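You operate a simulated robot arm through the tools that you are given. There is no shell and no other tool.

You are at the controls of a simulated robot arm. One attempt, no reset.

## Task
Check lead two on the lead checker and sort it by the limit.
Fine: one press of the green key; good tray if within the limit, else reject tray.

Only the result counts: the job must be done as asked and must still hold three seconds after the hand-in. Knocking over, shifting, dropping, spilling or breaking anything else fails it.

## Robot
A 7-joint arm with a two-finger parallel gripper, fixed in place. Base frame: the origin is at the foot of the arm, x ahead of it, y to its left, z up; the work surface is at about z = 0.852. Lengths are in m, angles in degrees, forces in N, time in s.
With the tool pointing down near the work surface it reaches from about 0.34 to 0.76 m from the base axis. Its first joint turns from -115.0 to 115.0 degrees. Payload 3.91 kg.
The TCP is the grasp point between the finger pads, 0.03 m short of the fingertips. In the tool frame z runs along the fingers and y along their closing line. Largest opening 0.11 m; finger width 0.02, thickness 0.01; the body of the gripper, 0.048 by 0.112 m, starts 0.055 m behind the TCP.
Orientation is that of the tool frame in the base frame, as [roll, pitch, yaw] about the fixed x, y, z axes, in that order (R = Rz(yaw) Ry(pitch) Rx(roll)). With the fingers straight down and closing along the base's y, the tool's x points along the base's -x, its y along +y and its z along -z.

## Interface
- The arm moves only by the tool jog_arm. Its argument "steps" is a list of rows, each a list of 7 numbers: the shift along the tool's x, y, z in m, then the turn, a rotation vector about the tool's x, y, z in degrees, then the opening in per cent of the stroke, from 0 (shut) to 100 (fully open). In form: [[dx, dy, dz, wx, wy, wz, jaw], ...]. A call has 1 to 20 rows; each row shifts and turns the commanded pose from where the row before left it, along the tool's axes as they then stand. Each row takes 0.2 s and may step no farther than 0.05 m and 8.6 degrees from the row before; otherwise, or with a gripper value out of range, the whole call is refused. A pose out of reach is approached as far as the arm can. The call stops where the force on the tool passes 40 N (or 10 N more than at its start, if that is more) or the arm is blocked; 0.2 s more then pass. Each finger travels about 0.108 m/s and halts on what it meets, pressing with about 23 N; the grip force reading is that of the motor and also rises with nothing between the fingers. The clock runs only during rows and for 0.2 s after the last one: add rows that do not move to give the fingers time. It gives the time, the measured TCP pose, the force on the tool (base axes), the opening and the grip force at its end, in the units of the frame above (readings bear some noise), with the torque about the TCP (base axes, N m) and any sound that the robot's microphone picked up.
- Cameras (640 x 400 px; columns grow to the right, rows downward): "scene" is fixed at [0.0502, -0.4983, 1.415]; the picture's right is [0.84, -0.55, 0.00], its down [-0.20, -0.30, -0.93] and it looks along [0.51, 0.78, -0.36] (base axes); focal length 365 px, centre (320, 200). "wrist" rides on the gripper at [0.072, 0.017, -0.103] in the tool frame; the picture's right is [-0.23, 0.97, 0.00], its down [-0.76, -0.18, -0.62] and it looks along [-0.61, -0.14, 0.78] (tool axes); focal length 222 px, centre (320, 200). There is no depth. A picture from a camera that has moved, and an enlarged one, comes with that camera's place and axes in the base frame and with its lens.
- grab_frame(camera): a new picture of that camera. It takes no simulated time.
- raise_lower(by): slides the trunk up (or, below 0, down) by that many m; the arm rides with it, the base frame stays. It gives what a move gives, with no picture.
- close_up(camera, box): a new picture of the part [left, top, right, bottom] of that camera's present view, enlarged. It takes no simulated time.
- hand_in(): hands the job in; it is judged then, once.

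Places have to be worked out from the pictures, the camera data and where the tool is seen. Open the gripper and draw the arm clear of the work before you hand the job in, unless the task says otherwise.

The tools are called after ">>>" by a JSON object that holds its "fn" and its "kwargs". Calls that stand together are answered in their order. jog_arm: Moves the arm, as the interface text tells. Its arguments: {"type":"object","properties":{"steps":{"type":"array"}},"required":["steps"]} The other tools are called the same way: raise_lower (by) slides the trunk up or down; grab_frame (camera) takes a picture; close_up (camera, box) takes an enlarged picture of a part of a camera's view; hand_in () hands the job in.

At the start:

```text
clock: 0.0
position: [0.5208, 0.1567, 1.1338]
tool_rot: [-180.0, 0.0, -180.0]
contact_force: [0.5, -0.7, -0.4]
wrist_torque: [0.01, 0.03, 0.02]
gripper_width: 0.1101
grasp_force: 0.0
trunk travel left (down, up): [-0.75, 0.24]
```

scene: 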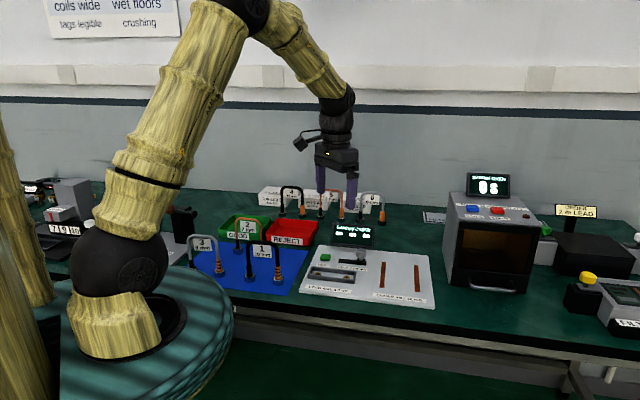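
wrist: 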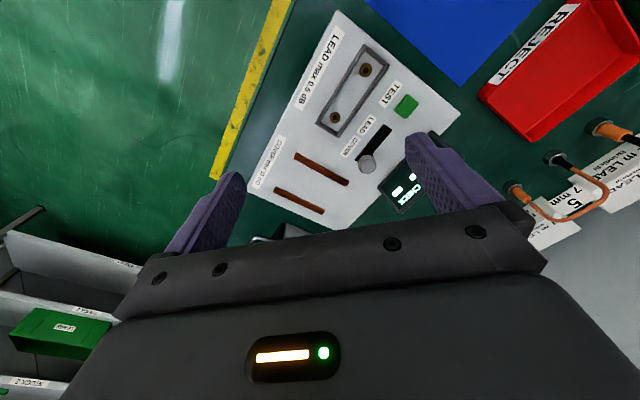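

I see a blue mat with leads, a lead checker panel, and two trays. I'll enlarge the relevant parts to read the labels.

>>> {"fn": "close_up", "kwargs": {"camera": "scene", "box": [180, 180, 340, 300]}}

>>> {"fn": "close_up", "kwargs": {"camera": "scene", "box": [290, 210, 450, 310]}}

>>> {"fn": "close_up", "kwargs": {"camera": "wrist", "box": [240, 0, 480, 220]}}

>>> {"fn": "close_up", "kwargs": {"camera": "scene", "box": [420, 160, 640, 340]}}

>>> {"fn": "close_up", "kwargs": {"camera": "scene", "box": [0, 0, 200, 120]}}

```text
3.33 times, centred on (260, 240) of scene
camera zoom: at [0.0502, -0.4983, 1.415], right [0.84, -0.55, 0.0], down [-0.2, -0.3, -0.93], along [0.51, 0.78, -0.36], focal length 1218 px, centre (520, 67)
```

zoom: 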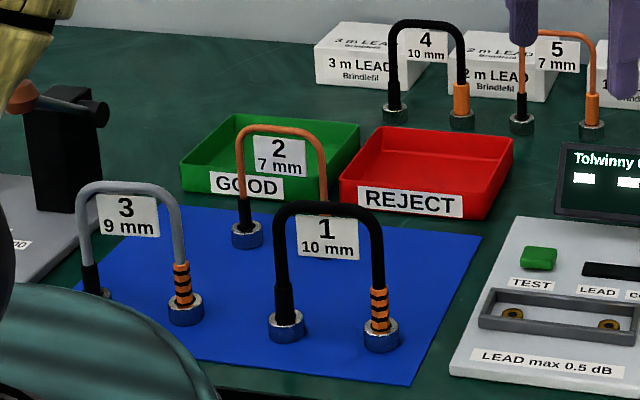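

```text
4.00 times, centred on (370, 260) of scene
camera zoom: at [0.0502, -0.4983, 1.415], right [0.84, -0.55, 0.0], down [-0.2, -0.3, -0.93], along [0.51, 0.78, -0.36], focal length 1461 px, centre (120, -40)
```

zoom: 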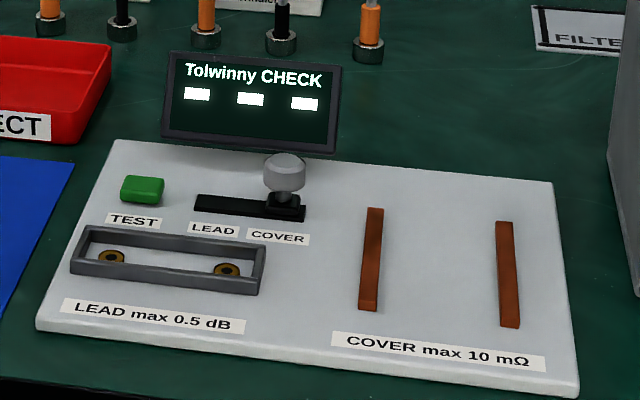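

```text
1.82 times, centred on (360, 110) of wrist
camera zoom: at [0.4491, 0.1736, 1.2349], right [0.23, 0.97, 0.0], down [0.76, -0.18, 0.62], along [0.61, -0.14, -0.78], focal length 404 px, centre (247, 364)
```

zoom: 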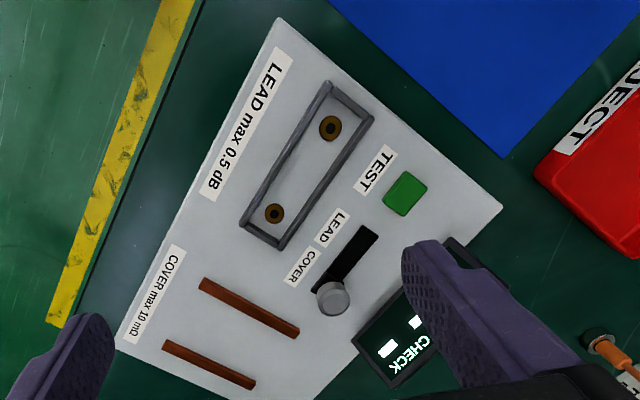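

```text
2.22 times, centred on (530, 250) of scene
camera zoom: at [0.0502, -0.4983, 1.415], right [0.84, -0.55, 0.0], down [-0.2, -0.3, -0.93], along [0.51, 0.78, -0.36], focal length 812 px, centre (-147, 89)
```

zoom: 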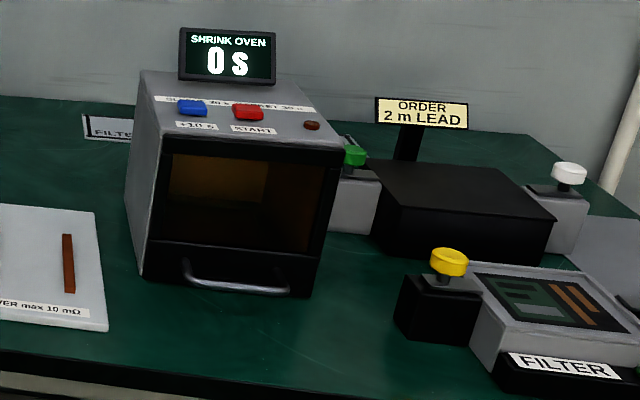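

```text
3.20 times, centred on (100, 60) of scene
camera zoom: at [0.0502, -0.4983, 1.415], right [0.84, -0.55, 0.0], down [-0.2, -0.3, -0.93], along [0.51, 0.78, -0.36], focal length 1169 px, centre (1024, 648)
```

zoom: 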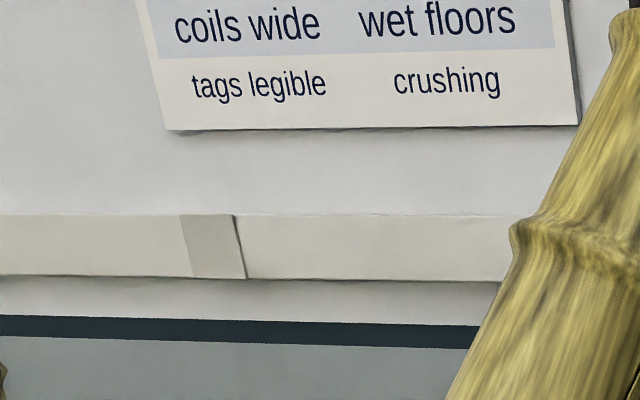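

Triangulating from both cameras, the checker sockets are at about (0.518, 0.227) and (0.574, 0.170) at z≈0.863. The selector knob is near (0.65, 0.21) on COVER, and lead 2 is around (0.39, 0.48). I'll turn the wrist camera toward the mat for a better look.

>>> {"fn": "jog_arm", "kwargs": {"steps": [[0.025, 0.031, 0, 0, 0, 0, 100], [0.025, 0.031, 0, 0, 0, 0, 100], [0.025, 0.031, 0, 0, 0, 0, 100], [0.025, 0.031, 0, 0, 0, 0, 100], [0, 0, 0, 0, 0, -8.5, 100], [0, 0, 0, 0, 0, -8.5, 100], [0, 0, 0, 0, 0, -8.5, 100], [0, 0, 0, 0, 0, -8.5, 100], [0, 0, 0, 0, 0, -8.5, 100], [0, 0, 0, 0, 0, -8.5, 100], [0, 0, 0, 0, 0, -8.5, 100], [0, 0, 0, 0, 0, -8.5, 100], [0, 0, 0, 0, 0, -8.5, 100], [0, 0, 0, 0, 0, -8.5, 100], [0, 0, 0, 0, 0, -5, 100], [0, 0, 0, 0, 0, 0, 100]]}}

>>> {"fn": "grab_frame", "kwargs": {"camera": "wrist"}}

>>> {"fn": "grab_frame", "kwargs": {"camera": "scene"}}

```text
clock: 3.4
position: [0.4211, 0.2788, 1.1321]
tool_rot: [180.0, 0.0, -90.0]
contact_force: [-0.5, 0.8, 0.3]
wrist_torque: [-0.01, -0.03, 0.03]
gripper_width: 0.1097
grasp_force: 0.0
trunk travel left (down, up): [-0.75, 0.24]
```

```text
taken
camera wrist: at [0.4049, 0.2072, 1.2346], right [-0.97, 0.23, 0.0], down [0.18, 0.76, 0.62], along [0.14, 0.61, -0.78], focal length 222 px, centre (320, 200)
```

wrist: 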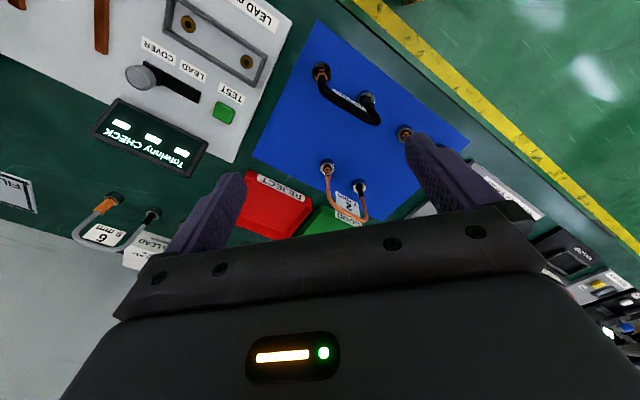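

```text
taken
```

scene: 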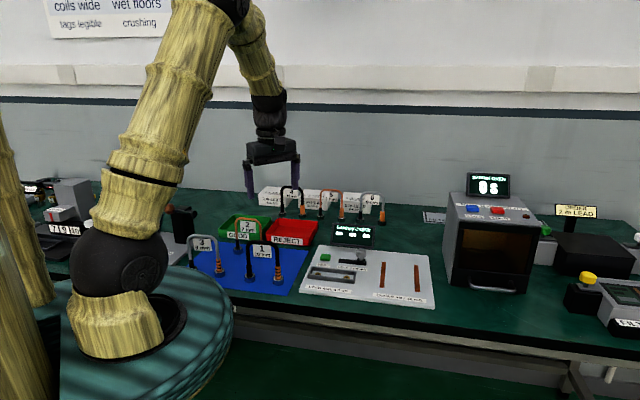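

The mat and lead 2 are visible now. I'll enlarge that area.

>>> {"fn": "close_up", "kwargs": {"camera": "wrist", "box": [240, 50, 440, 240]}}

>>> {"fn": "close_up", "kwargs": {"camera": "wrist", "box": [80, 0, 290, 180]}}

>>> {"fn": "close_up", "kwargs": {"camera": "scene", "box": [180, 180, 340, 300]}}

```text
2.11 times, centred on (340, 145) of wrist
camera zoom: at [0.4049, 0.2072, 1.2346], right [-0.97, 0.23, 0.0], down [0.18, 0.76, 0.62], along [0.14, 0.61, -0.78], focal length 468 px, centre (278, 316)
```

zoom: 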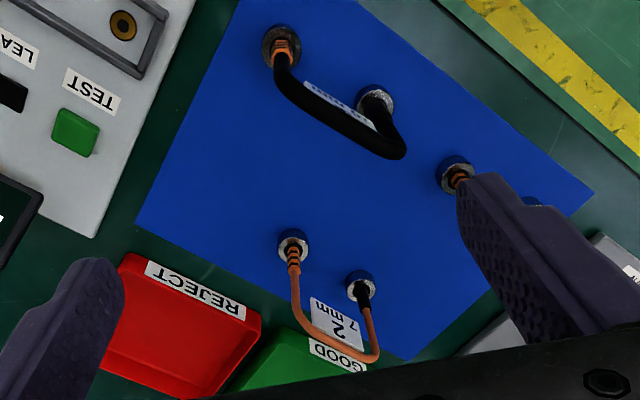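

```text
2.22 times, centred on (185, 90) of wrist
camera zoom: at [0.4049, 0.2072, 1.2346], right [-0.97, 0.23, 0.0], down [0.18, 0.76, 0.62], along [0.14, 0.61, -0.78], focal length 494 px, centre (620, 444)
```

zoom: 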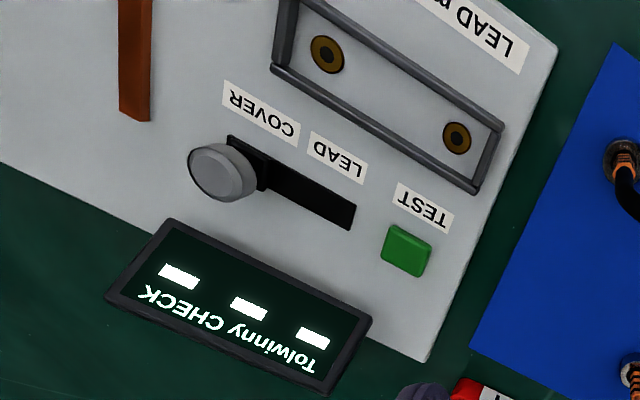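

```text
3.33 times, centred on (260, 240) of scene
camera zoom: at [0.0502, -0.4983, 1.415], right [0.84, -0.55, 0.0], down [-0.2, -0.3, -0.93], along [0.51, 0.78, -0.36], focal length 1218 px, centre (520, 67)
```

zoom: 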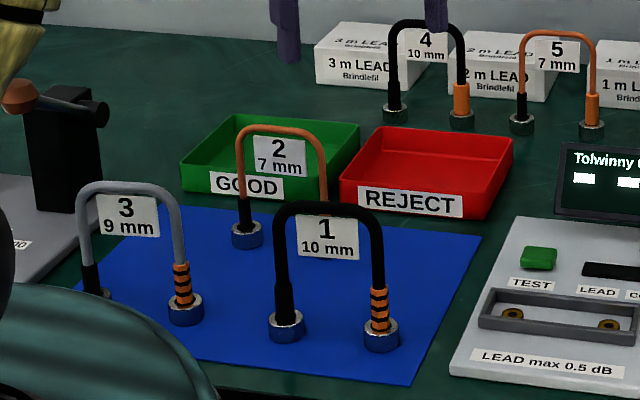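

Lead 2's feet are near (0.388, 0.480) and (0.441, 0.420), with the arch top at z≈0.97. It lies parallel to the checker's socket line, so a yaw of −45° suits both. First I'll close the fingers and go above the COVER side of the selector knob at about (0.649, 0.21, 0.905), ready to push it to LEAD.

>>> {"fn": "jog_arm", "kwargs": {"steps": [[0, 0, 0, 0, 0, -8.5, 50], [0, 0, 0, 0, 0, -8.5, 0], [0, 0, 0, 0, 0, -8.5, 0], [0, 0, 0, 0, 0, -8.5, 0], [0, 0, 0, 0, 0, -8.5, 0], [0, 0, 0, 0, 0, -2.5, 0], [0.0319, -0.01405, 0.0165, 0, 0, 0, 0], [0.0319, -0.01405, 0.0165, 0, 0, 0, 0], [0.0319, -0.01405, 0.0165, 0, 0, 0, 0], [0.0319, -0.01405, 0.0165, 0, 0, 0, 0], [0.0319, -0.01405, 0.0165, 0, 0, 0, 0], [0.0319, -0.01405, 0.0165, 0, 0, 0, 0], [0.0319, -0.01405, 0.0165, 0, 0, 0, 0], [0.0319, -0.01405, 0.0165, 0, 0, 0, 0], [0, 0, 0, 0, 0, 0, 0]]}}

>>> {"fn": "grab_frame", "kwargs": {"camera": "wrist"}}

>>> {"fn": "close_up", "kwargs": {"camera": "scene", "box": [290, 190, 450, 310]}}

```text
clock: 6.6
position: [0.678, 0.1799, 0.9978]
tool_rot: [-180.0, 0.0, -45.0]
contact_force: [-0.2, 0.0, -0.4]
wrist_torque: [-0.01, -0.01, -0.01]
gripper_width: 0.0
grasp_force: 23.4
trunk travel left (down, up): [-0.75, 0.24]
```

```text
taken
camera wrist: at [0.7193, 0.1165, 1.1007], right [-0.85, -0.53, 0.0], down [-0.41, 0.66, 0.62], along [-0.33, 0.53, -0.78], focal length 222 px, centre (320, 200)
```

wrist: 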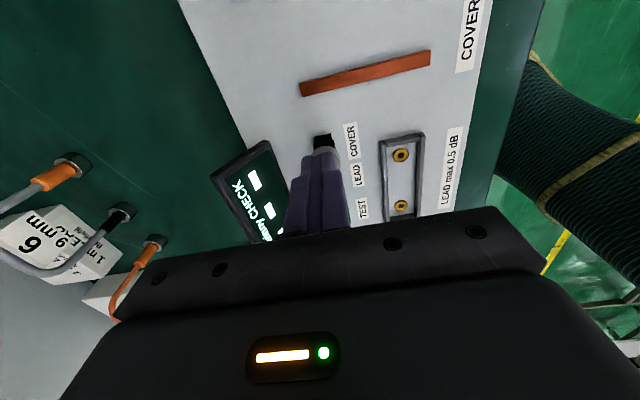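

```text
3.33 times, centred on (370, 250) of scene
camera zoom: at [0.0502, -0.4983, 1.415], right [0.84, -0.55, 0.0], down [-0.2, -0.3, -0.93], along [0.51, 0.78, -0.36], focal length 1218 px, centre (153, 33)
```

zoom: 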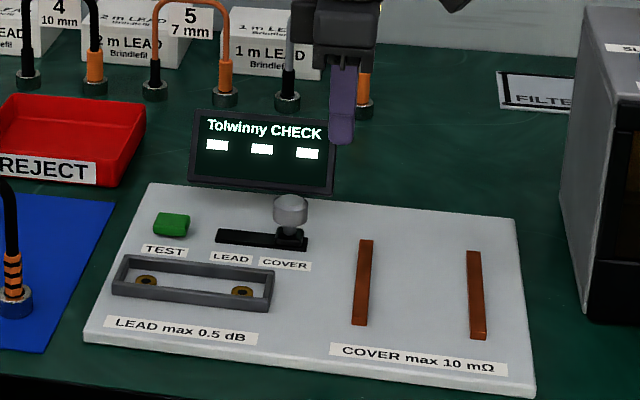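

The tip projects where I expected, clear of the display and beyond the knob on the COVER side. I'll descend so the fingertips end near z=0.882.

>>> {"fn": "jog_arm", "kwargs": {"steps": [[0, 0, 0.02, 0, 0, 0, 0], [0, 0, 0.02, 0, 0, 0, 0], [0, 0, 0.02, 0, 0, 0, 0], [0, 0, 0.015, 0, 0, 0, 0], [0, 0, 0.01, 0, 0, 0, 0], [0, 0, 0, 0, 0, 0, 0]]}}

>>> {"fn": "close_up", "kwargs": {"camera": "scene", "box": [310, 205, 410, 275]}}

>>> {"fn": "grab_frame", "kwargs": {"camera": "wrist"}}

```text
clock: 8.0
position: [0.6804, 0.1798, 0.9131]
tool_rot: [-180.0, 0.0, -45.0]
contact_force: [0.7, 1.3, -0.2]
wrist_torque: [-0.02, 0.02, -0.01]
gripper_width: 0.0001
grasp_force: 23.2
trunk travel left (down, up): [-0.75, 0.24]
```

```text
5.71 times, centred on (360, 240) of scene
camera zoom: at [0.0502, -0.4983, 1.415], right [0.84, -0.55, 0.0], down [-0.2, -0.3, -0.93], along [0.51, 0.78, -0.36], focal length 2087 px, centre (91, -29)
```

zoom: 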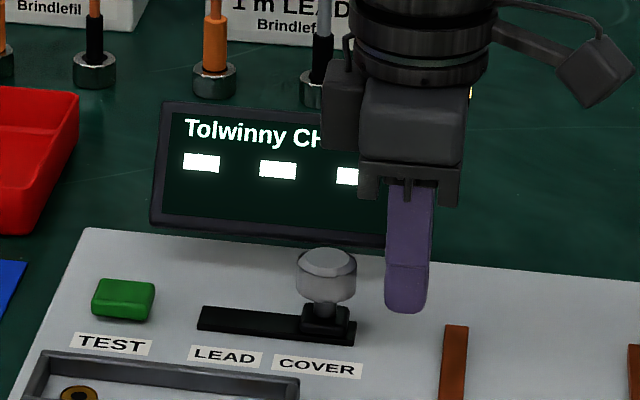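

```text
taken
camera wrist: at [0.7205, 0.1166, 1.0171], right [-0.85, -0.53, 0.0], down [-0.41, 0.66, 0.62], along [-0.33, 0.53, -0.78], focal length 222 px, centre (320, 200)
```

wrist: 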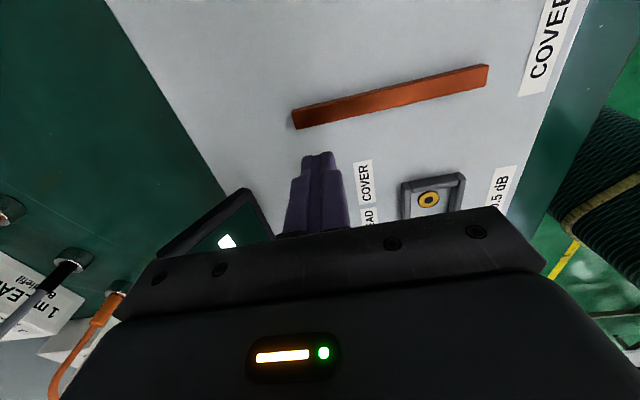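

The finger is level with the knob and about 16 mm short of it. I'll push along −tool x in small steps.

>>> {"fn": "jog_arm", "kwargs": {"steps": [[-0.01, 0, 0, 0, 0, 0, 0], [-0.006, 0, 0, 0, 0, 0, 0], [-0.006, 0, 0, 0, 0, 0, 0], [-0.006, 0, 0, 0, 0, 0, 0], [-0.006, 0, 0, 0, 0, 0, 0], [-0.006, 0, 0, 0, 0, 0, 0], [-0.006, 0, 0, 0, 0, 0, 0]]}}

>>> {"fn": "close_up", "kwargs": {"camera": "scene", "box": [310, 205, 410, 275]}}

```text
clock: 9.6
position: [0.6482, 0.2147, 0.9144]
tool_rot: [180.0, 0.0, -45.1]
contact_force: [0.2, 0.1, 0.2]
wrist_torque: [0.02, 0.04, -0.03]
gripper_width: 0.0
grasp_force: 23.1
trunk travel left (down, up): [-0.75, 0.24]
```

```text
5.71 times, centred on (360, 240) of scene
camera zoom: at [0.0502, -0.4983, 1.415], right [0.84, -0.55, 0.0], down [-0.2, -0.3, -0.93], along [0.51, 0.78, -0.36], focal length 2087 px, centre (91, -29)
```

zoom: 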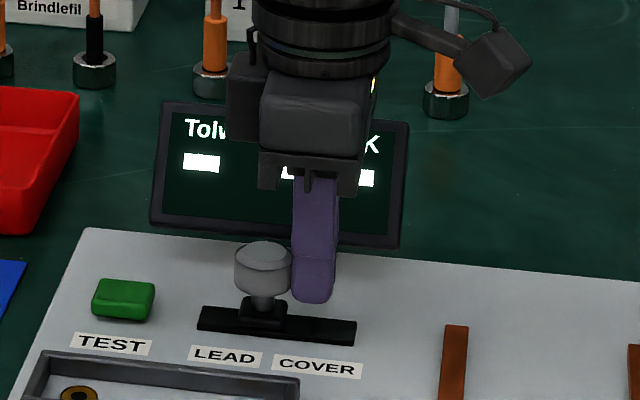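

The slider moves freely and its left edge still has about 20 mm to go. I'll continue in smaller steps.

>>> {"fn": "jog_arm", "kwargs": {"steps": [[-0.004, 0, 0, 0, 0, 0, 0], [-0.004, 0, 0, 0, 0, 0, 0], [-0.003, 0, 0, 0, 0, 0, 0], [-0.003, 0, 0, 0, 0, 0, 0], [0, 0, 0, 0, 0, 0, 0]]}}

>>> {"fn": "close_up", "kwargs": {"camera": "scene", "box": [310, 205, 410, 275]}}

```text
clock: 10.8
position: [0.6379, 0.2234, 0.9147]
tool_rot: [-180.0, 0.0, -45.0]
contact_force: [0.0, -0.7, -0.4]
wrist_torque: [-0.03, -0.02, 0.0]
gripper_width: 0.0
grasp_force: 23.8
trunk travel left (down, up): [-0.75, 0.24]
```

```text
5.71 times, centred on (360, 240) of scene
camera zoom: at [0.0502, -0.4983, 1.415], right [0.84, -0.55, 0.0], down [-0.2, -0.3, -0.93], along [0.51, 0.78, -0.36], focal length 2087 px, centre (91, -29)
```

zoom: 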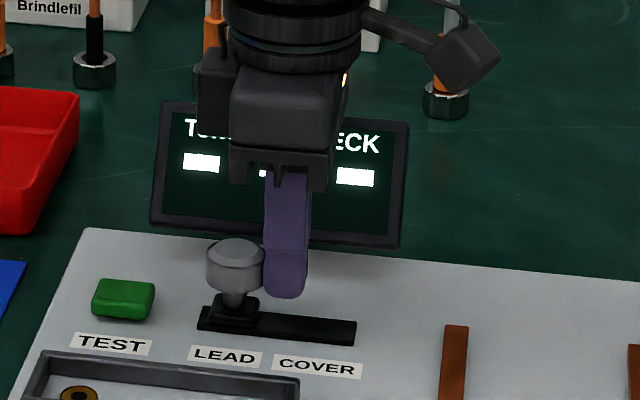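

The carriage is nearly at the LEAD end. I'll push a few millimetres more while watching the force.

>>> {"fn": "jog_arm", "kwargs": {"steps": [[-0.002, 0, 0, 0, 0, 0, 0], [-0.002, 0, 0, 0, 0, 0, 0], [0, 0, 0, 0, 0, 0, 0]]}}

>>> {"fn": "close_up", "kwargs": {"camera": "scene", "box": [310, 205, 410, 275]}}

```text
clock: 11.6
position: [0.6363, 0.2236, 0.9156]
tool_rot: [-179.9, -0.1, -45.1]
contact_force: [12.4, -8.4, 3.7]
wrist_torque: [-0.13, -0.2, -0.05]
gripper_width: 0.0
grasp_force: 22.9
trunk travel left (down, up): [-0.75, 0.24]
```

```text
5.71 times, centred on (360, 240) of scene
camera zoom: at [0.0502, -0.4983, 1.415], right [0.84, -0.55, 0.0], down [-0.2, -0.3, -0.93], along [0.51, 0.78, -0.36], focal length 2087 px, centre (91, -29)
```

zoom: 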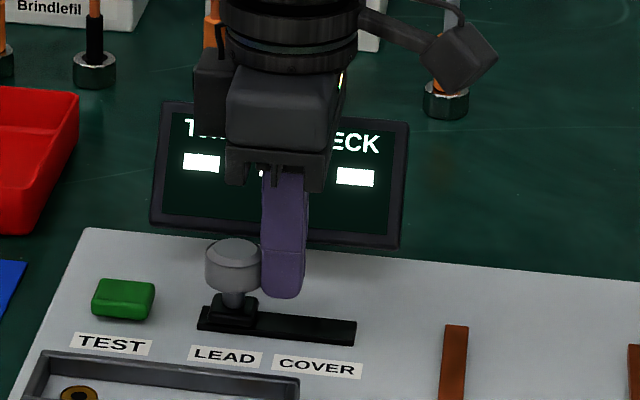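

The slider has hit its end stop on LEAD (force about 15 N). I'll back off, rise, open and travel above lead 2.

>>> {"fn": "jog_arm", "kwargs": {"steps": [[0.01, 0, 0, 0, 0, 0, 0], [0.01, 0, 0, 0, 0, 0, 0], [0, 0, -0.045, 0, 0, 0, 0], [0, 0, -0.045, 0, 0, 0, 0], [0, 0, -0.045, 0, 0, 0, 0], [0, 0, -0.05, 0, 0, 0, 0], [-0.042, 0, 0, 0, 0, 0, 0], [-0.042, 0, 0, 0, 0, 0, 0], [-0.042, 0, 0, 0, 0, 0, 80], [-0.042, 0, 0, 0, 0, 0, 80], [-0.042, 0, 0, 0, 0, 0, 80], [-0.042, 0, 0, 0, 0, 0, 80], [-0.042, 0, 0, 0, 0, 0, 80], [-0.042, -0.0025, 0, 0, 0, 0, 80], [0, 0, 0, 0, 0, 0, 80]]}}

>>> {"fn": "grab_frame", "kwargs": {"camera": "wrist"}}

>>> {"fn": "close_up", "kwargs": {"camera": "scene", "box": [180, 150, 460, 310]}}

```text
clock: 14.8
position: [0.415, 0.4507, 1.0993]
tool_rot: [180.0, 0.0, -45.0]
contact_force: [0.2, -0.4, 0.1]
wrist_torque: [-0.02, -0.02, 0.01]
gripper_width: 0.0877
grasp_force: 0.1
trunk travel left (down, up): [-0.75, 0.24]
```

```text
taken
camera wrist: at [0.4546, 0.3876, 1.2019], right [-0.85, -0.53, 0.0], down [-0.41, 0.66, 0.62], along [-0.33, 0.53, -0.78], focal length 222 px, centre (320, 200)
```

wrist: 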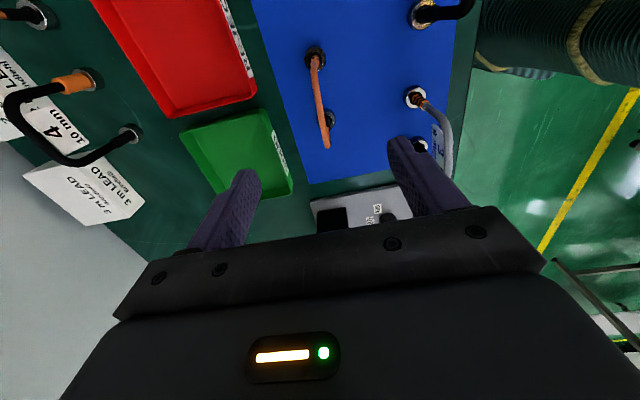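

```text
2.29 times, centred on (320, 230) of scene
camera zoom: at [0.0502, -0.4983, 1.415], right [0.84, -0.55, 0.0], down [-0.2, -0.3, -0.93], along [0.51, 0.78, -0.36], focal length 835 px, centre (320, 131)
```

zoom: 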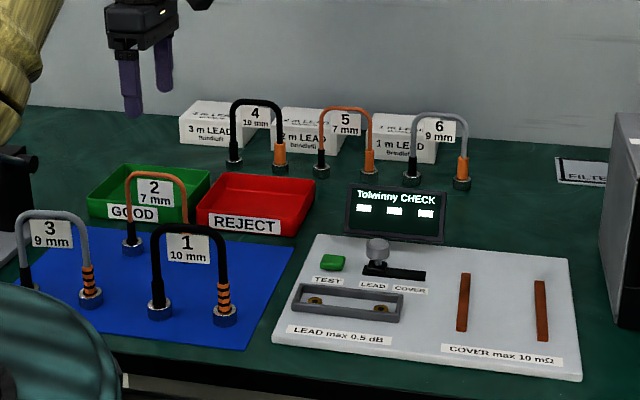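

>>> {"fn": "close_up", "kwargs": {"camera": "wrist", "box": [220, 20, 460, 190]}}

```text
2.35 times, centred on (340, 105) of wrist
camera zoom: at [0.4546, 0.3876, 1.2019], right [-0.85, -0.53, 0.0], down [-0.41, 0.66, 0.62], along [-0.33, 0.53, -0.78], focal length 523 px, centre (273, 424)
```

zoom: 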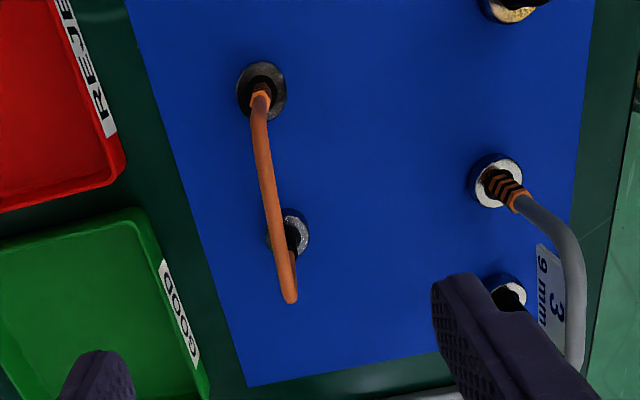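

The refined feet are (0.441, 0.421) and (0.387, 0.480), which puts the midpoint at (0.414, 0.4505), right under the TCP, with an arch angle of about −47.7°. I'll align the yaw and descend to z≈0.960.

>>> {"fn": "jog_arm", "kwargs": {"steps": [[0, 0, 0.03, 0, 0, 2.7, 80], [0, 0, 0.03, 0, 0, 0, 80], [0, 0, 0.03, 0, 0, 0, 80], [0, 0, 0.025, 0, 0, 0, 80], [0, 0, 0.015, 0, 0, 0, 80], [0, 0, 0.009, 0, 0, 0, 80], [0, 0, 0, 0, 0, 0, 80]]}}

>>> {"fn": "grab_frame", "kwargs": {"camera": "wrist"}}

>>> {"fn": "close_up", "kwargs": {"camera": "scene", "box": [190, 190, 310, 290]}}

```text
clock: 16.4
position: [0.4147, 0.4506, 0.9612]
tool_rot: [180.0, 0.1, -47.7]
contact_force: [1.0, -0.7, 0.1]
wrist_torque: [-0.02, 0.02, 0.0]
gripper_width: 0.0879
grasp_force: 0.1
trunk travel left (down, up): [-0.75, 0.24]
```

```text
taken
camera wrist: at [0.4523, 0.3861, 1.0633], right [-0.87, -0.49, 0.0], down [-0.38, 0.68, 0.62], along [-0.3, 0.54, -0.78], focal length 222 px, centre (320, 200)
```

wrist: 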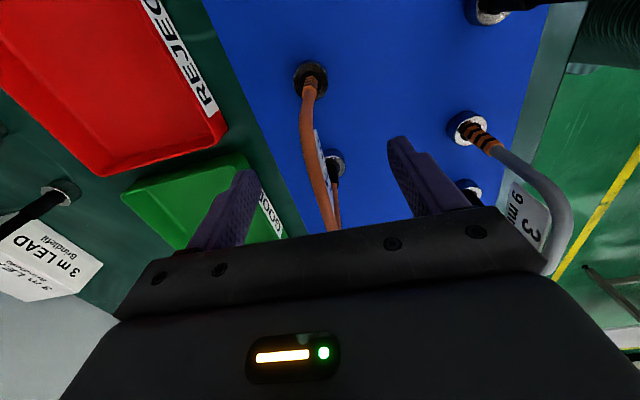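

```text
4.00 times, centred on (250, 240) of scene
camera zoom: at [0.0502, -0.4983, 1.415], right [0.84, -0.55, 0.0], down [-0.2, -0.3, -0.93], along [0.51, 0.78, -0.36], focal length 1461 px, centre (600, 40)
```

zoom: 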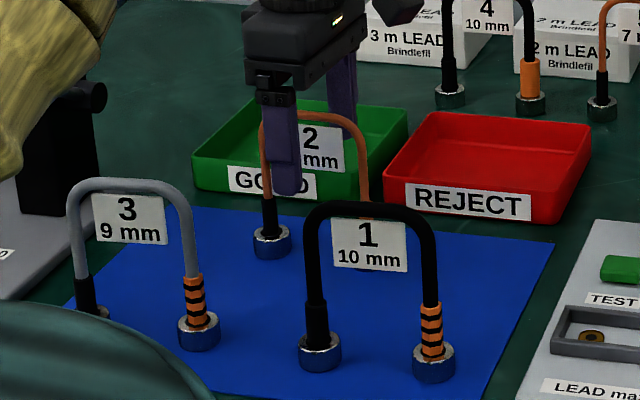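

The fingers straddle the arch with room on both sides. I'm closing on it now.

>>> {"fn": "jog_arm", "kwargs": {"steps": [[0, 0, 0, 0, 0, 0, 40], [0, 0, 0, 0, 0, 0, 20], [0, 0, 0, 0, 0, 0, 0], [0, 0, 0, 0, 0, 0, 0], [0, 0, 0, 0, 0, 0, 0], [0, 0, 0, 0, 0, 0, 0]]}}

>>> {"fn": "close_up", "kwargs": {"camera": "scene", "box": [190, 190, 310, 290]}}

>>> {"fn": "close_up", "kwargs": {"camera": "wrist", "box": [220, 20, 460, 240]}}

```text
clock: 17.8
position: [0.4158, 0.4507, 0.9613]
tool_rot: [-179.9, 0.1, -47.6]
contact_force: [0.2, -0.8, -0.1]
wrist_torque: [0.02, -0.02, -0.01]
gripper_width: 0.0095
grasp_force: 23.3
trunk travel left (down, up): [-0.75, 0.24]
```

```text
4.00 times, centred on (250, 240) of scene
camera zoom: at [0.0502, -0.4983, 1.415], right [0.84, -0.55, 0.0], down [-0.2, -0.3, -0.93], along [0.51, 0.78, -0.36], focal length 1461 px, centre (600, 40)
```

zoom: 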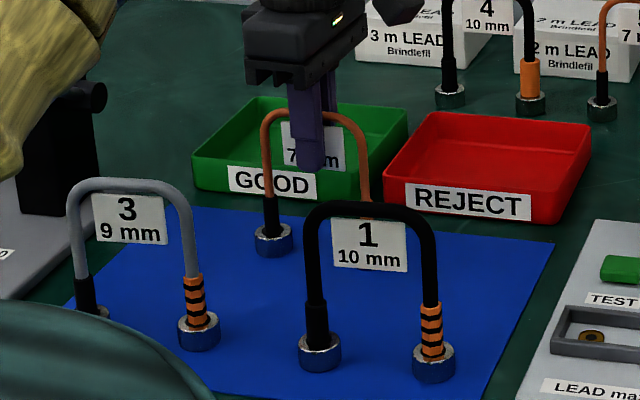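

```text
1.82 times, centred on (340, 130) of wrist
camera zoom: at [0.4525, 0.3862, 1.0635], right [-0.87, -0.49, 0.0], down [-0.38, 0.68, 0.62], along [-0.3, 0.54, -0.78], focal length 404 px, centre (284, 327)
```

zoom: 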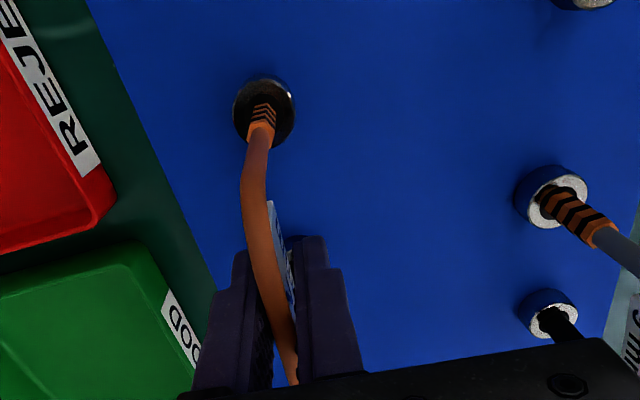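

The grip reads 9.5 mm at 23 N, so the lead is held. I'll lift it by 0.14 m and check how it hangs.

>>> {"fn": "jog_arm", "kwargs": {"steps": [[0, 0, -0.01, 0, 0, 0, 0], [0, 0, -0.02, 0, 0, 0, 0], [0, 0, -0.03, 0, 0, 0, 0], [0, 0, -0.04, 0, 0, 0, 0], [0, 0, -0.04, 0, 0, 0, 0], [0, 0, 0, 0, 0, -2.6, 0], [0, 0, 0, 0, 0, 0, 0]]}}

>>> {"fn": "close_up", "kwargs": {"camera": "scene", "box": [190, 130, 350, 270]}}

>>> {"fn": "close_up", "kwargs": {"camera": "wrist", "box": [220, 20, 460, 240]}}

```text
clock: 19.4
position: [0.4147, 0.4507, 1.1006]
tool_rot: [179.9, 0.0, -45.1]
contact_force: [-0.6, -0.7, -0.6]
wrist_torque: [0.02, 0.03, 0.0]
gripper_width: 0.0099
grasp_force: 22.7
trunk travel left (down, up): [-0.75, 0.24]
```

```text
2.86 times, centred on (270, 200) of scene
camera zoom: at [0.0502, -0.4983, 1.415], right [0.84, -0.55, 0.0], down [-0.2, -0.3, -0.93], along [0.51, 0.78, -0.36], focal length 1044 px, centre (463, 200)
```

zoom: 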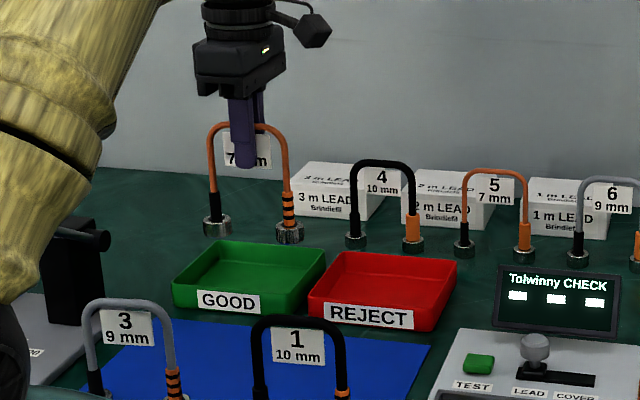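

```text
1.82 times, centred on (340, 130) of wrist
camera zoom: at [0.4545, 0.3882, 1.2025], right [-0.85, -0.53, 0.0], down [-0.41, 0.66, 0.62], along [-0.33, 0.53, -0.78], focal length 404 px, centre (284, 327)
```

zoom: 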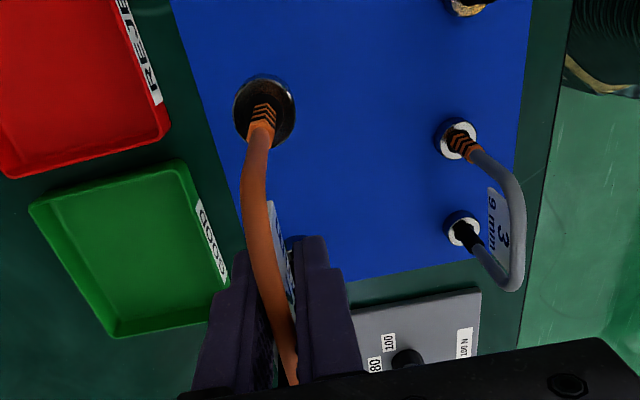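

The lead hangs straight, with its midpoint about 2 mm toward −tool x of the TCP. I'll move it above the holder at the same height.

>>> {"fn": "jog_arm", "kwargs": {"steps": [[0.02, 0.0063, 0, 0, 0, 0, 0], [0.039, 0.01224, 0, 0, 0, 0, 0], [0.039, 0.01224, 0, 0, 0, 0, 0], [0.039, 0.01224, 0, 0, 0, 0, 0], [0.039, 0.01224, 0, 0, 0, 0, 0], [0.039, 0.01224, 0, 0, 0, 0, 0], [0.039, 0.01224, 0, 0, 0, 0, 0], [0.0192, 0.00596, 0, 0, 0, 0, 0], [0, 0, 0.04, 0, 0, 0, 0], [0, 0, 0.03, 0, 0, 0, 0], [0, 0, 0, 0, 0, 0, 0]]}}

>>> {"fn": "close_up", "kwargs": {"camera": "scene", "box": [280, 170, 420, 310]}}

>>> {"fn": "grab_frame", "kwargs": {"camera": "wrist"}}

>>> {"fn": "close_up", "kwargs": {"camera": "wrist", "box": [240, 30, 420, 220]}}

```text
clock: 21.8
position: [0.5461, 0.1972, 1.034]
tool_rot: [-180.0, 0.0, -45.1]
contact_force: [-0.3, -1.3, -1.5]
wrist_torque: [-0.04, 0.03, -0.03]
gripper_width: 0.0095
grasp_force: 23.2
trunk travel left (down, up): [-0.75, 0.24]
```

```text
2.86 times, centred on (350, 240) of scene
camera zoom: at [0.0502, -0.4983, 1.415], right [0.84, -0.55, 0.0], down [-0.2, -0.3, -0.93], along [0.51, 0.78, -0.36], focal length 1044 px, centre (234, 86)
```

zoom: 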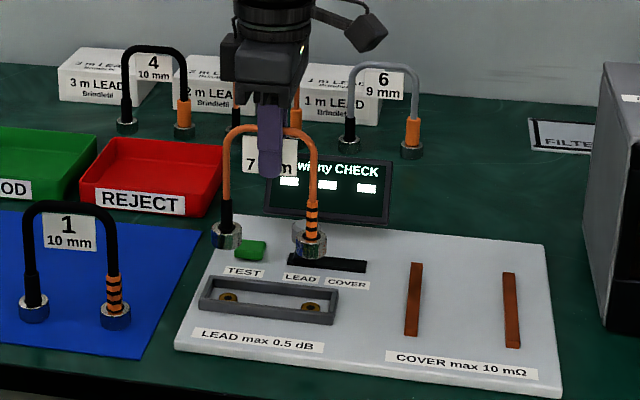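

```text
taken
camera wrist: at [0.5854, 0.1341, 1.1357], right [-0.85, -0.53, 0.0], down [-0.41, 0.66, 0.62], along [-0.33, 0.53, -0.78], focal length 222 px, centre (320, 200)
```

wrist: 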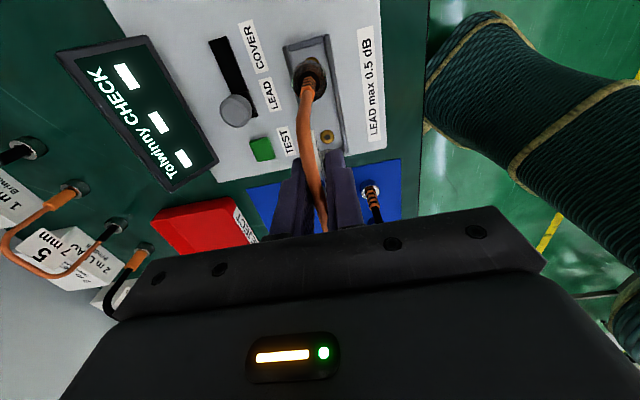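

```text
2.11 times, centred on (330, 125) of wrist
camera zoom: at [0.5854, 0.1341, 1.1357], right [-0.85, -0.53, 0.0], down [-0.41, 0.66, 0.62], along [-0.33, 0.53, -0.78], focal length 468 px, centre (299, 358)
```

zoom: 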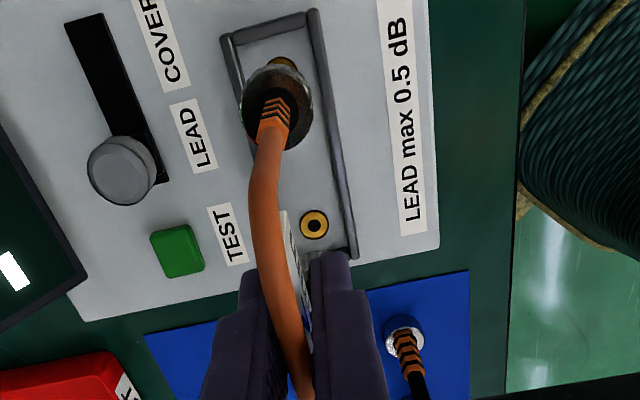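

In this view the frame is centred on tool y≈0. The visible socket is at tool x≈−0.0415 and foot A at about +0.037, so the alignment is within 1–2 mm. I'll lower to just above the frame and check.

>>> {"fn": "jog_arm", "kwargs": {"steps": [[0, 0, 0.02, 0, 0, 0, 0], [0, 0, 0.012, 0, 0, 0, 0], [0, 0, 0.008, 0, 0, 0, 0], [0, 0, 0, 0, 0, 0, 0]]}}

>>> {"fn": "close_up", "kwargs": {"camera": "scene", "box": [310, 210, 410, 300]}}

>>> {"fn": "close_up", "kwargs": {"camera": "wrist", "box": [250, 20, 400, 180]}}

```text
clock: 22.8
position: [0.5446, 0.1968, 0.9905]
tool_rot: [180.0, 0.1, -45.1]
contact_force: [0.1, -0.5, -0.8]
wrist_torque: [0.0, -0.03, 0.03]
gripper_width: 0.0096
grasp_force: 23.1
trunk travel left (down, up): [-0.75, 0.24]
```

```text
4.44 times, centred on (360, 255) of scene
camera zoom: at [0.0502, -0.4983, 1.415], right [0.84, -0.55, 0.0], down [-0.2, -0.3, -0.93], along [0.51, 0.78, -0.36], focal length 1623 px, centre (142, -44)
```

zoom: 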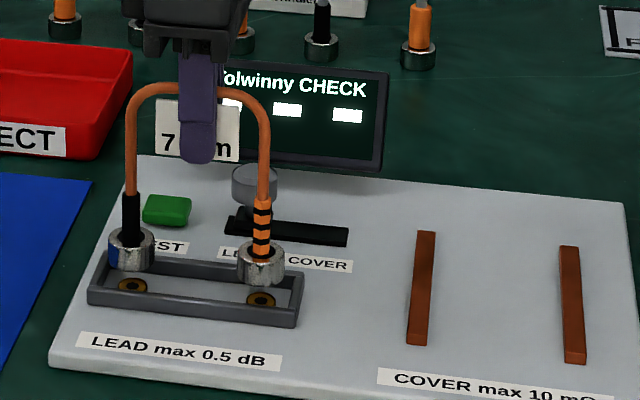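

```text
2.50 times, centred on (325, 100) of wrist
camera zoom: at [0.5859, 0.134, 1.0934], right [-0.85, -0.53, 0.0], down [-0.41, 0.66, 0.62], along [-0.33, 0.53, -0.78], focal length 555 px, centre (308, 450)
```

zoom: 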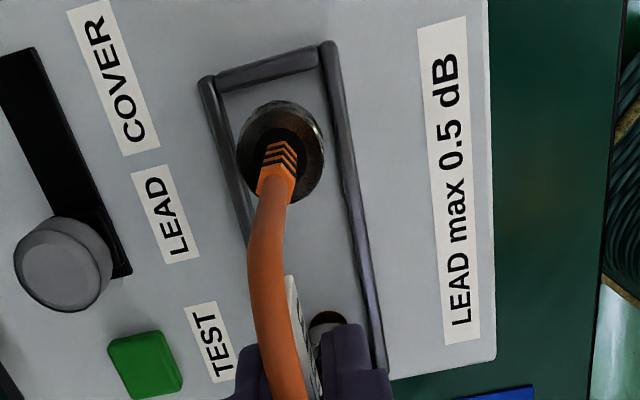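

The feet are centred over the frame and line up with the sockets in both views. I'll nudge +1 mm in tool x and lower gently.

>>> {"fn": "jog_arm", "kwargs": {"steps": [[0.001, 0, 0.003, 0, 0, 0, 0], [0, 0, 0.003, 0, 0, 0, 0], [0, 0, 0.003, 0, 0, 0, 0], [0, 0, 0.003, 0, 0, 0, 0], [0, 0, 0, 0, 0, 0, 0]]}}

>>> {"fn": "close_up", "kwargs": {"camera": "scene", "box": [310, 210, 410, 300]}}

>>> {"fn": "close_up", "kwargs": {"camera": "wrist", "box": [250, 20, 400, 180]}}

```text
clock: 24.0
position: [0.5471, 0.1955, 0.9792]
tool_rot: [-180.0, 0.0, -45.0]
contact_force: [0.2, -0.3, -0.7]
wrist_torque: [0.01, 0.04, -0.02]
gripper_width: 0.0097
grasp_force: 22.7
trunk travel left (down, up): [-0.75, 0.24]
```

```text
4.44 times, centred on (360, 255) of scene
camera zoom: at [0.0502, -0.4983, 1.415], right [0.84, -0.55, 0.0], down [-0.2, -0.3, -0.93], along [0.51, 0.78, -0.36], focal length 1623 px, centre (142, -44)
```

zoom: 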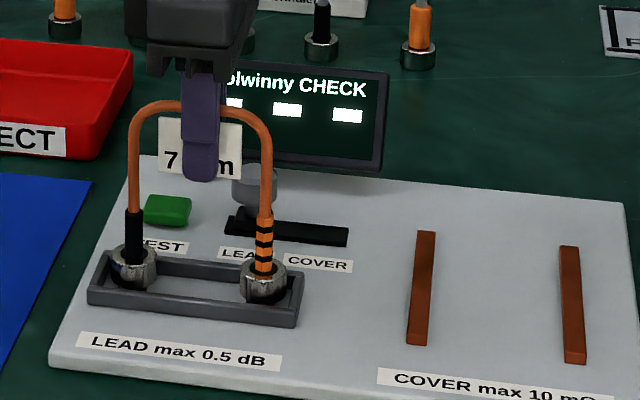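

```text
2.50 times, centred on (325, 100) of wrist
camera zoom: at [0.5869, 0.1325, 1.082], right [-0.85, -0.53, 0.0], down [-0.41, 0.66, 0.62], along [-0.33, 0.53, -0.78], focal length 555 px, centre (308, 450)
```

zoom: 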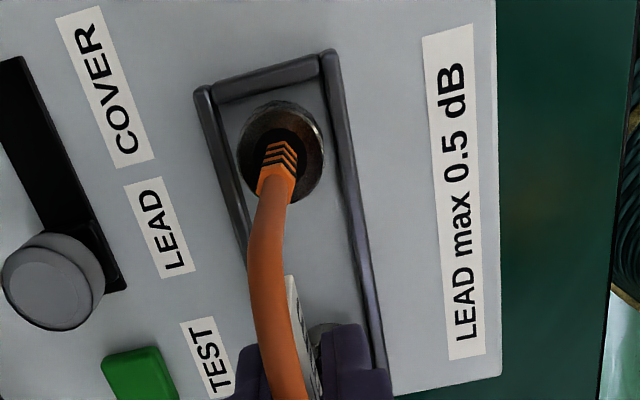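

The feet are entering the frame cleanly with no contact force. I'll keep lowering in small steps.

>>> {"fn": "jog_arm", "kwargs": {"steps": [[0, 0, 0.002, 0, 0, 0, 0], [0, 0, 0.002, 0, 0, 0, 0], [0, 0, 0.002, 0, 0, 0, 0], [0, 0, 0, 0, 0, 0, 0]]}}

>>> {"fn": "close_up", "kwargs": {"camera": "scene", "box": [310, 210, 410, 300]}}

```text
clock: 25.0
position: [0.5481, 0.1955, 0.9736]
tool_rot: [-179.9, 0.0, -45.1]
contact_force: [-0.3, 0.9, -0.6]
wrist_torque: [0.0, 0.01, -0.02]
gripper_width: 0.0096
grasp_force: 22.8
trunk travel left (down, up): [-0.75, 0.24]
```

```text
4.44 times, centred on (360, 255) of scene
camera zoom: at [0.0502, -0.4983, 1.415], right [0.84, -0.55, 0.0], down [-0.2, -0.3, -0.93], along [0.51, 0.78, -0.36], focal length 1623 px, centre (142, -44)
```

zoom: 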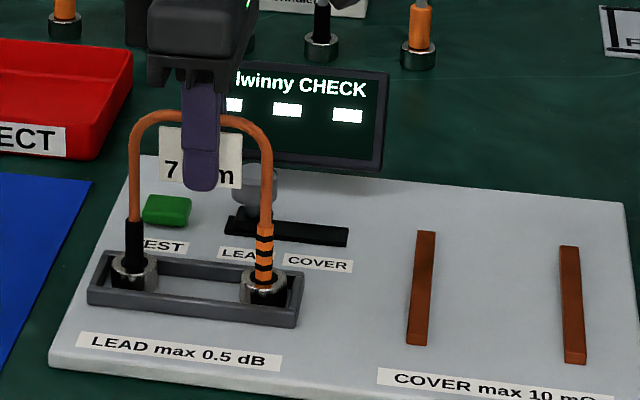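

>>> {"fn": "jog_arm", "kwargs": {"steps": [[0, 0, 0.0015, 0, 0, 0, 0], [0, 0, 0.0015, 0, 0, 0, 0], [0, 0, 0, 0, 0, 0, 0]]}}

>>> {"fn": "close_up", "kwargs": {"camera": "scene", "box": [310, 210, 410, 300]}}

```text
clock: 25.8
position: [0.5461, 0.1953, 0.9717]
tool_rot: [-179.9, 0.1, -45.1]
contact_force: [1.7, -0.5, 3.0]
wrist_torque: [0.09, 0.0, -0.01]
gripper_width: 0.0097
grasp_force: 22.7
trunk travel left (down, up): [-0.75, 0.24]
```

```text
4.44 times, centred on (360, 255) of scene
camera zoom: at [0.0502, -0.4983, 1.415], right [0.84, -0.55, 0.0], down [-0.2, -0.3, -0.93], along [0.51, 0.78, -0.36], focal length 1623 px, centre (142, -44)
```

zoom: 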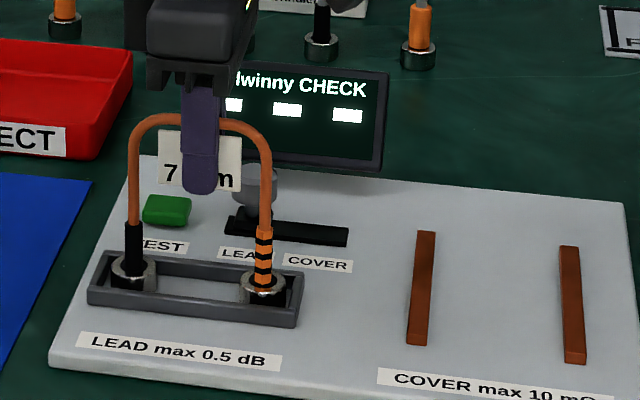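

There is light contact (3 N) at the expected height, so the lead is seated. I'll open the fingers and rise straight up.

>>> {"fn": "jog_arm", "kwargs": {"steps": [[0, 0, 0, 0, 0, 0, 15], [0, 0, 0, 0, 0, 0, 30], [0, 0, 0, 0, 0, 0, 50], [0, 0, 0, 0, 0, 0, 50], [0, 0, -0.02, 0, 0, 0, 50], [0, 0, -0.03, 0, 0, 0, 50], [0, 0, -0.04, 0, 0, 0, 50], [0, 0, -0.04, 0, 0, 0, 50], [0, 0, 0, 0, 0, 0, 0]]}}

>>> {"fn": "close_up", "kwargs": {"camera": "scene", "box": [310, 190, 410, 300]}}

>>> {"fn": "grab_frame", "kwargs": {"camera": "wrist"}}

```text
clock: 27.8
position: [0.5476, 0.1964, 1.1043]
tool_rot: [-179.9, 0.0, -45.1]
contact_force: [0.4, -0.3, -0.4]
wrist_torque: [-0.01, -0.01, -0.01]
gripper_width: 0.0
grasp_force: 23.3
trunk travel left (down, up): [-0.75, 0.24]
```

```text
3.64 times, centred on (360, 245) of scene
camera zoom: at [0.0502, -0.4983, 1.415], right [0.84, -0.55, 0.0], down [-0.2, -0.3, -0.93], along [0.51, 0.78, -0.36], focal length 1328 px, centre (174, 36)
```

zoom: 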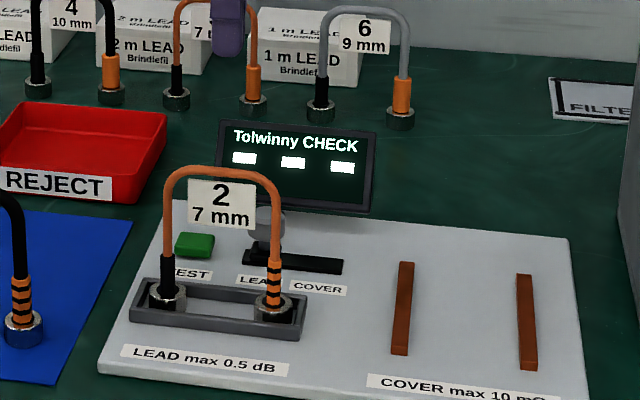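

```text
taken
camera wrist: at [0.5876, 0.1321, 1.2067], right [-0.85, -0.53, 0.0], down [-0.41, 0.66, 0.62], along [-0.33, 0.53, -0.78], focal length 222 px, centre (320, 200)
```

wrist: 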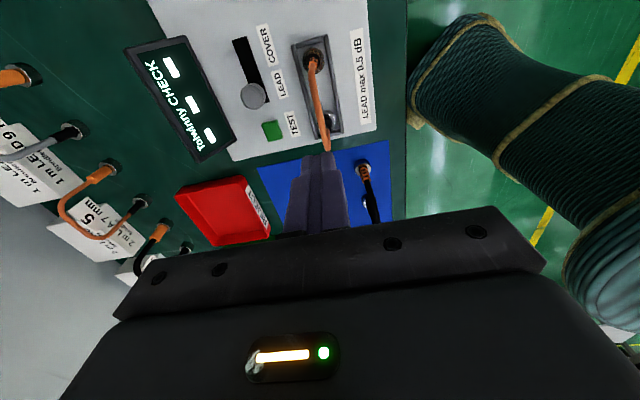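

Lead 2 stands seated in both sockets. TEST triangulates to (0.578, 0.280) with its top near z≈0.876. I'll bring the closed fingers above it and stop about 2 cm short.

>>> {"fn": "jog_arm", "kwargs": {"steps": [[-0.0125, -0.0271, 0, 0, 0, 0, 0], [-0.0125, -0.0271, 0, 0, 0, 0, 0], [-0.0126, -0.0271, 0, 0, 0, 0, 0], [0, 0, 0.04, 0, 0, 0, 0], [0, 0, 0.04, 0, 0, 0, 0], [0, 0, 0.04, 0, 0, 0, 0], [0, 0, 0.03, 0, 0, 0, 0], [0, 0, 0.027, 0, 0, 0, 0], [0, 0, 0, 0, 0, 0, 0]]}}

>>> {"fn": "close_up", "kwargs": {"camera": "scene", "box": [300, 200, 400, 290]}}

>>> {"fn": "grab_frame", "kwargs": {"camera": "wrist"}}

```text
clock: 29.8
position: [0.5769, 0.2817, 0.9269]
tool_rot: [180.0, -0.1, -45.2]
contact_force: [-0.2, 0.2, 0.7]
wrist_torque: [0.02, 0.02, -0.02]
gripper_width: 0.0
grasp_force: 23.0
trunk travel left (down, up): [-0.75, 0.24]
```

```text
4.44 times, centred on (350, 245) of scene
camera zoom: at [0.0502, -0.4983, 1.415], right [0.84, -0.55, 0.0], down [-0.2, -0.3, -0.93], along [0.51, 0.78, -0.36], focal length 1623 px, centre (187, 0)
```

zoom: 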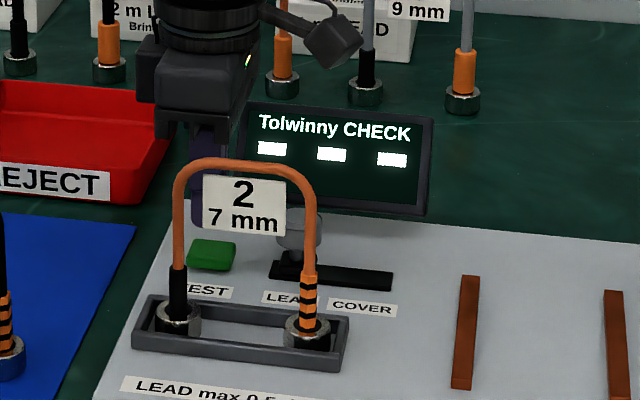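

```text
taken
camera wrist: at [0.6168, 0.2186, 1.0281], right [-0.85, -0.53, 0.0], down [-0.41, 0.66, 0.62], along [-0.33, 0.53, -0.78], focal length 222 px, centre (320, 200)
```

wrist: 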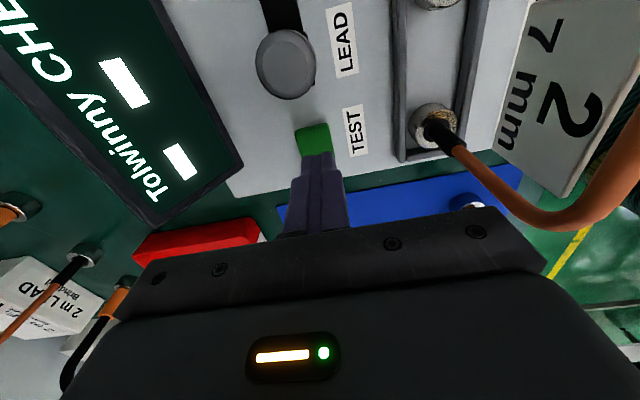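

The tip is over the key and the body clears the lead. I'll zoom in to check centring before pressing.

>>> {"fn": "close_up", "kwargs": {"camera": "wrist", "box": [260, 90, 380, 200]}}

```text
3.64 times, centred on (320, 145) of wrist
camera zoom: at [0.6168, 0.2186, 1.0281], right [-0.85, -0.53, 0.0], down [-0.41, 0.66, 0.62], along [-0.33, 0.53, -0.78], focal length 808 px, centre (320, 400)
```

zoom: 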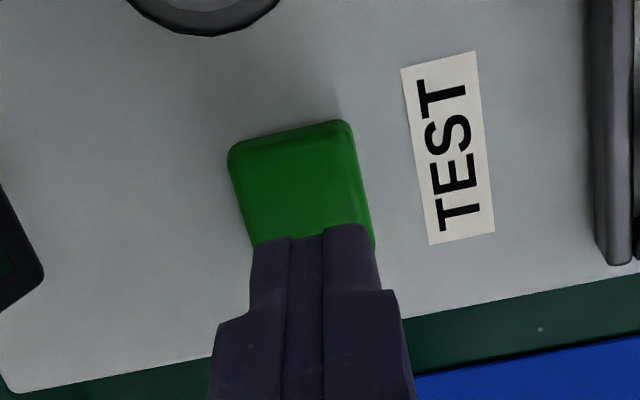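

The key's centre is within 2 mm of the fingertips. I'll make that small correction and lower to just above the key surface.

>>> {"fn": "jog_arm", "kwargs": {"steps": [[0.0015, -0.002, 0.006, 0, 0, 0, 0], [0, 0, 0.006, 0, 0, 0, 0], [0, 0, 0.003, 0, 0, 0, 0], [0, 0, 0.002, 0, 0, 0, 0]]}}

>>> {"fn": "close_up", "kwargs": {"camera": "scene", "box": [300, 200, 400, 290]}}

```text
clock: 30.8
position: [0.5804, 0.2813, 0.9074]
tool_rot: [-180.0, 0.0, -45.2]
contact_force: [0.6, 0.2, -0.3]
wrist_torque: [0.01, -0.02, -0.08]
gripper_width: 0.0002
grasp_force: 22.9
trunk travel left (down, up): [-0.75, 0.24]
```

```text
4.44 times, centred on (350, 245) of scene
camera zoom: at [0.0502, -0.4983, 1.415], right [0.84, -0.55, 0.0], down [-0.2, -0.3, -0.93], along [0.51, 0.78, -0.36], focal length 1623 px, centre (187, 0)
```

zoom: 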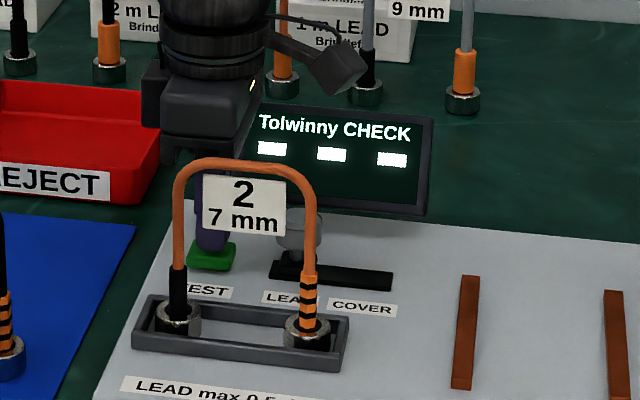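

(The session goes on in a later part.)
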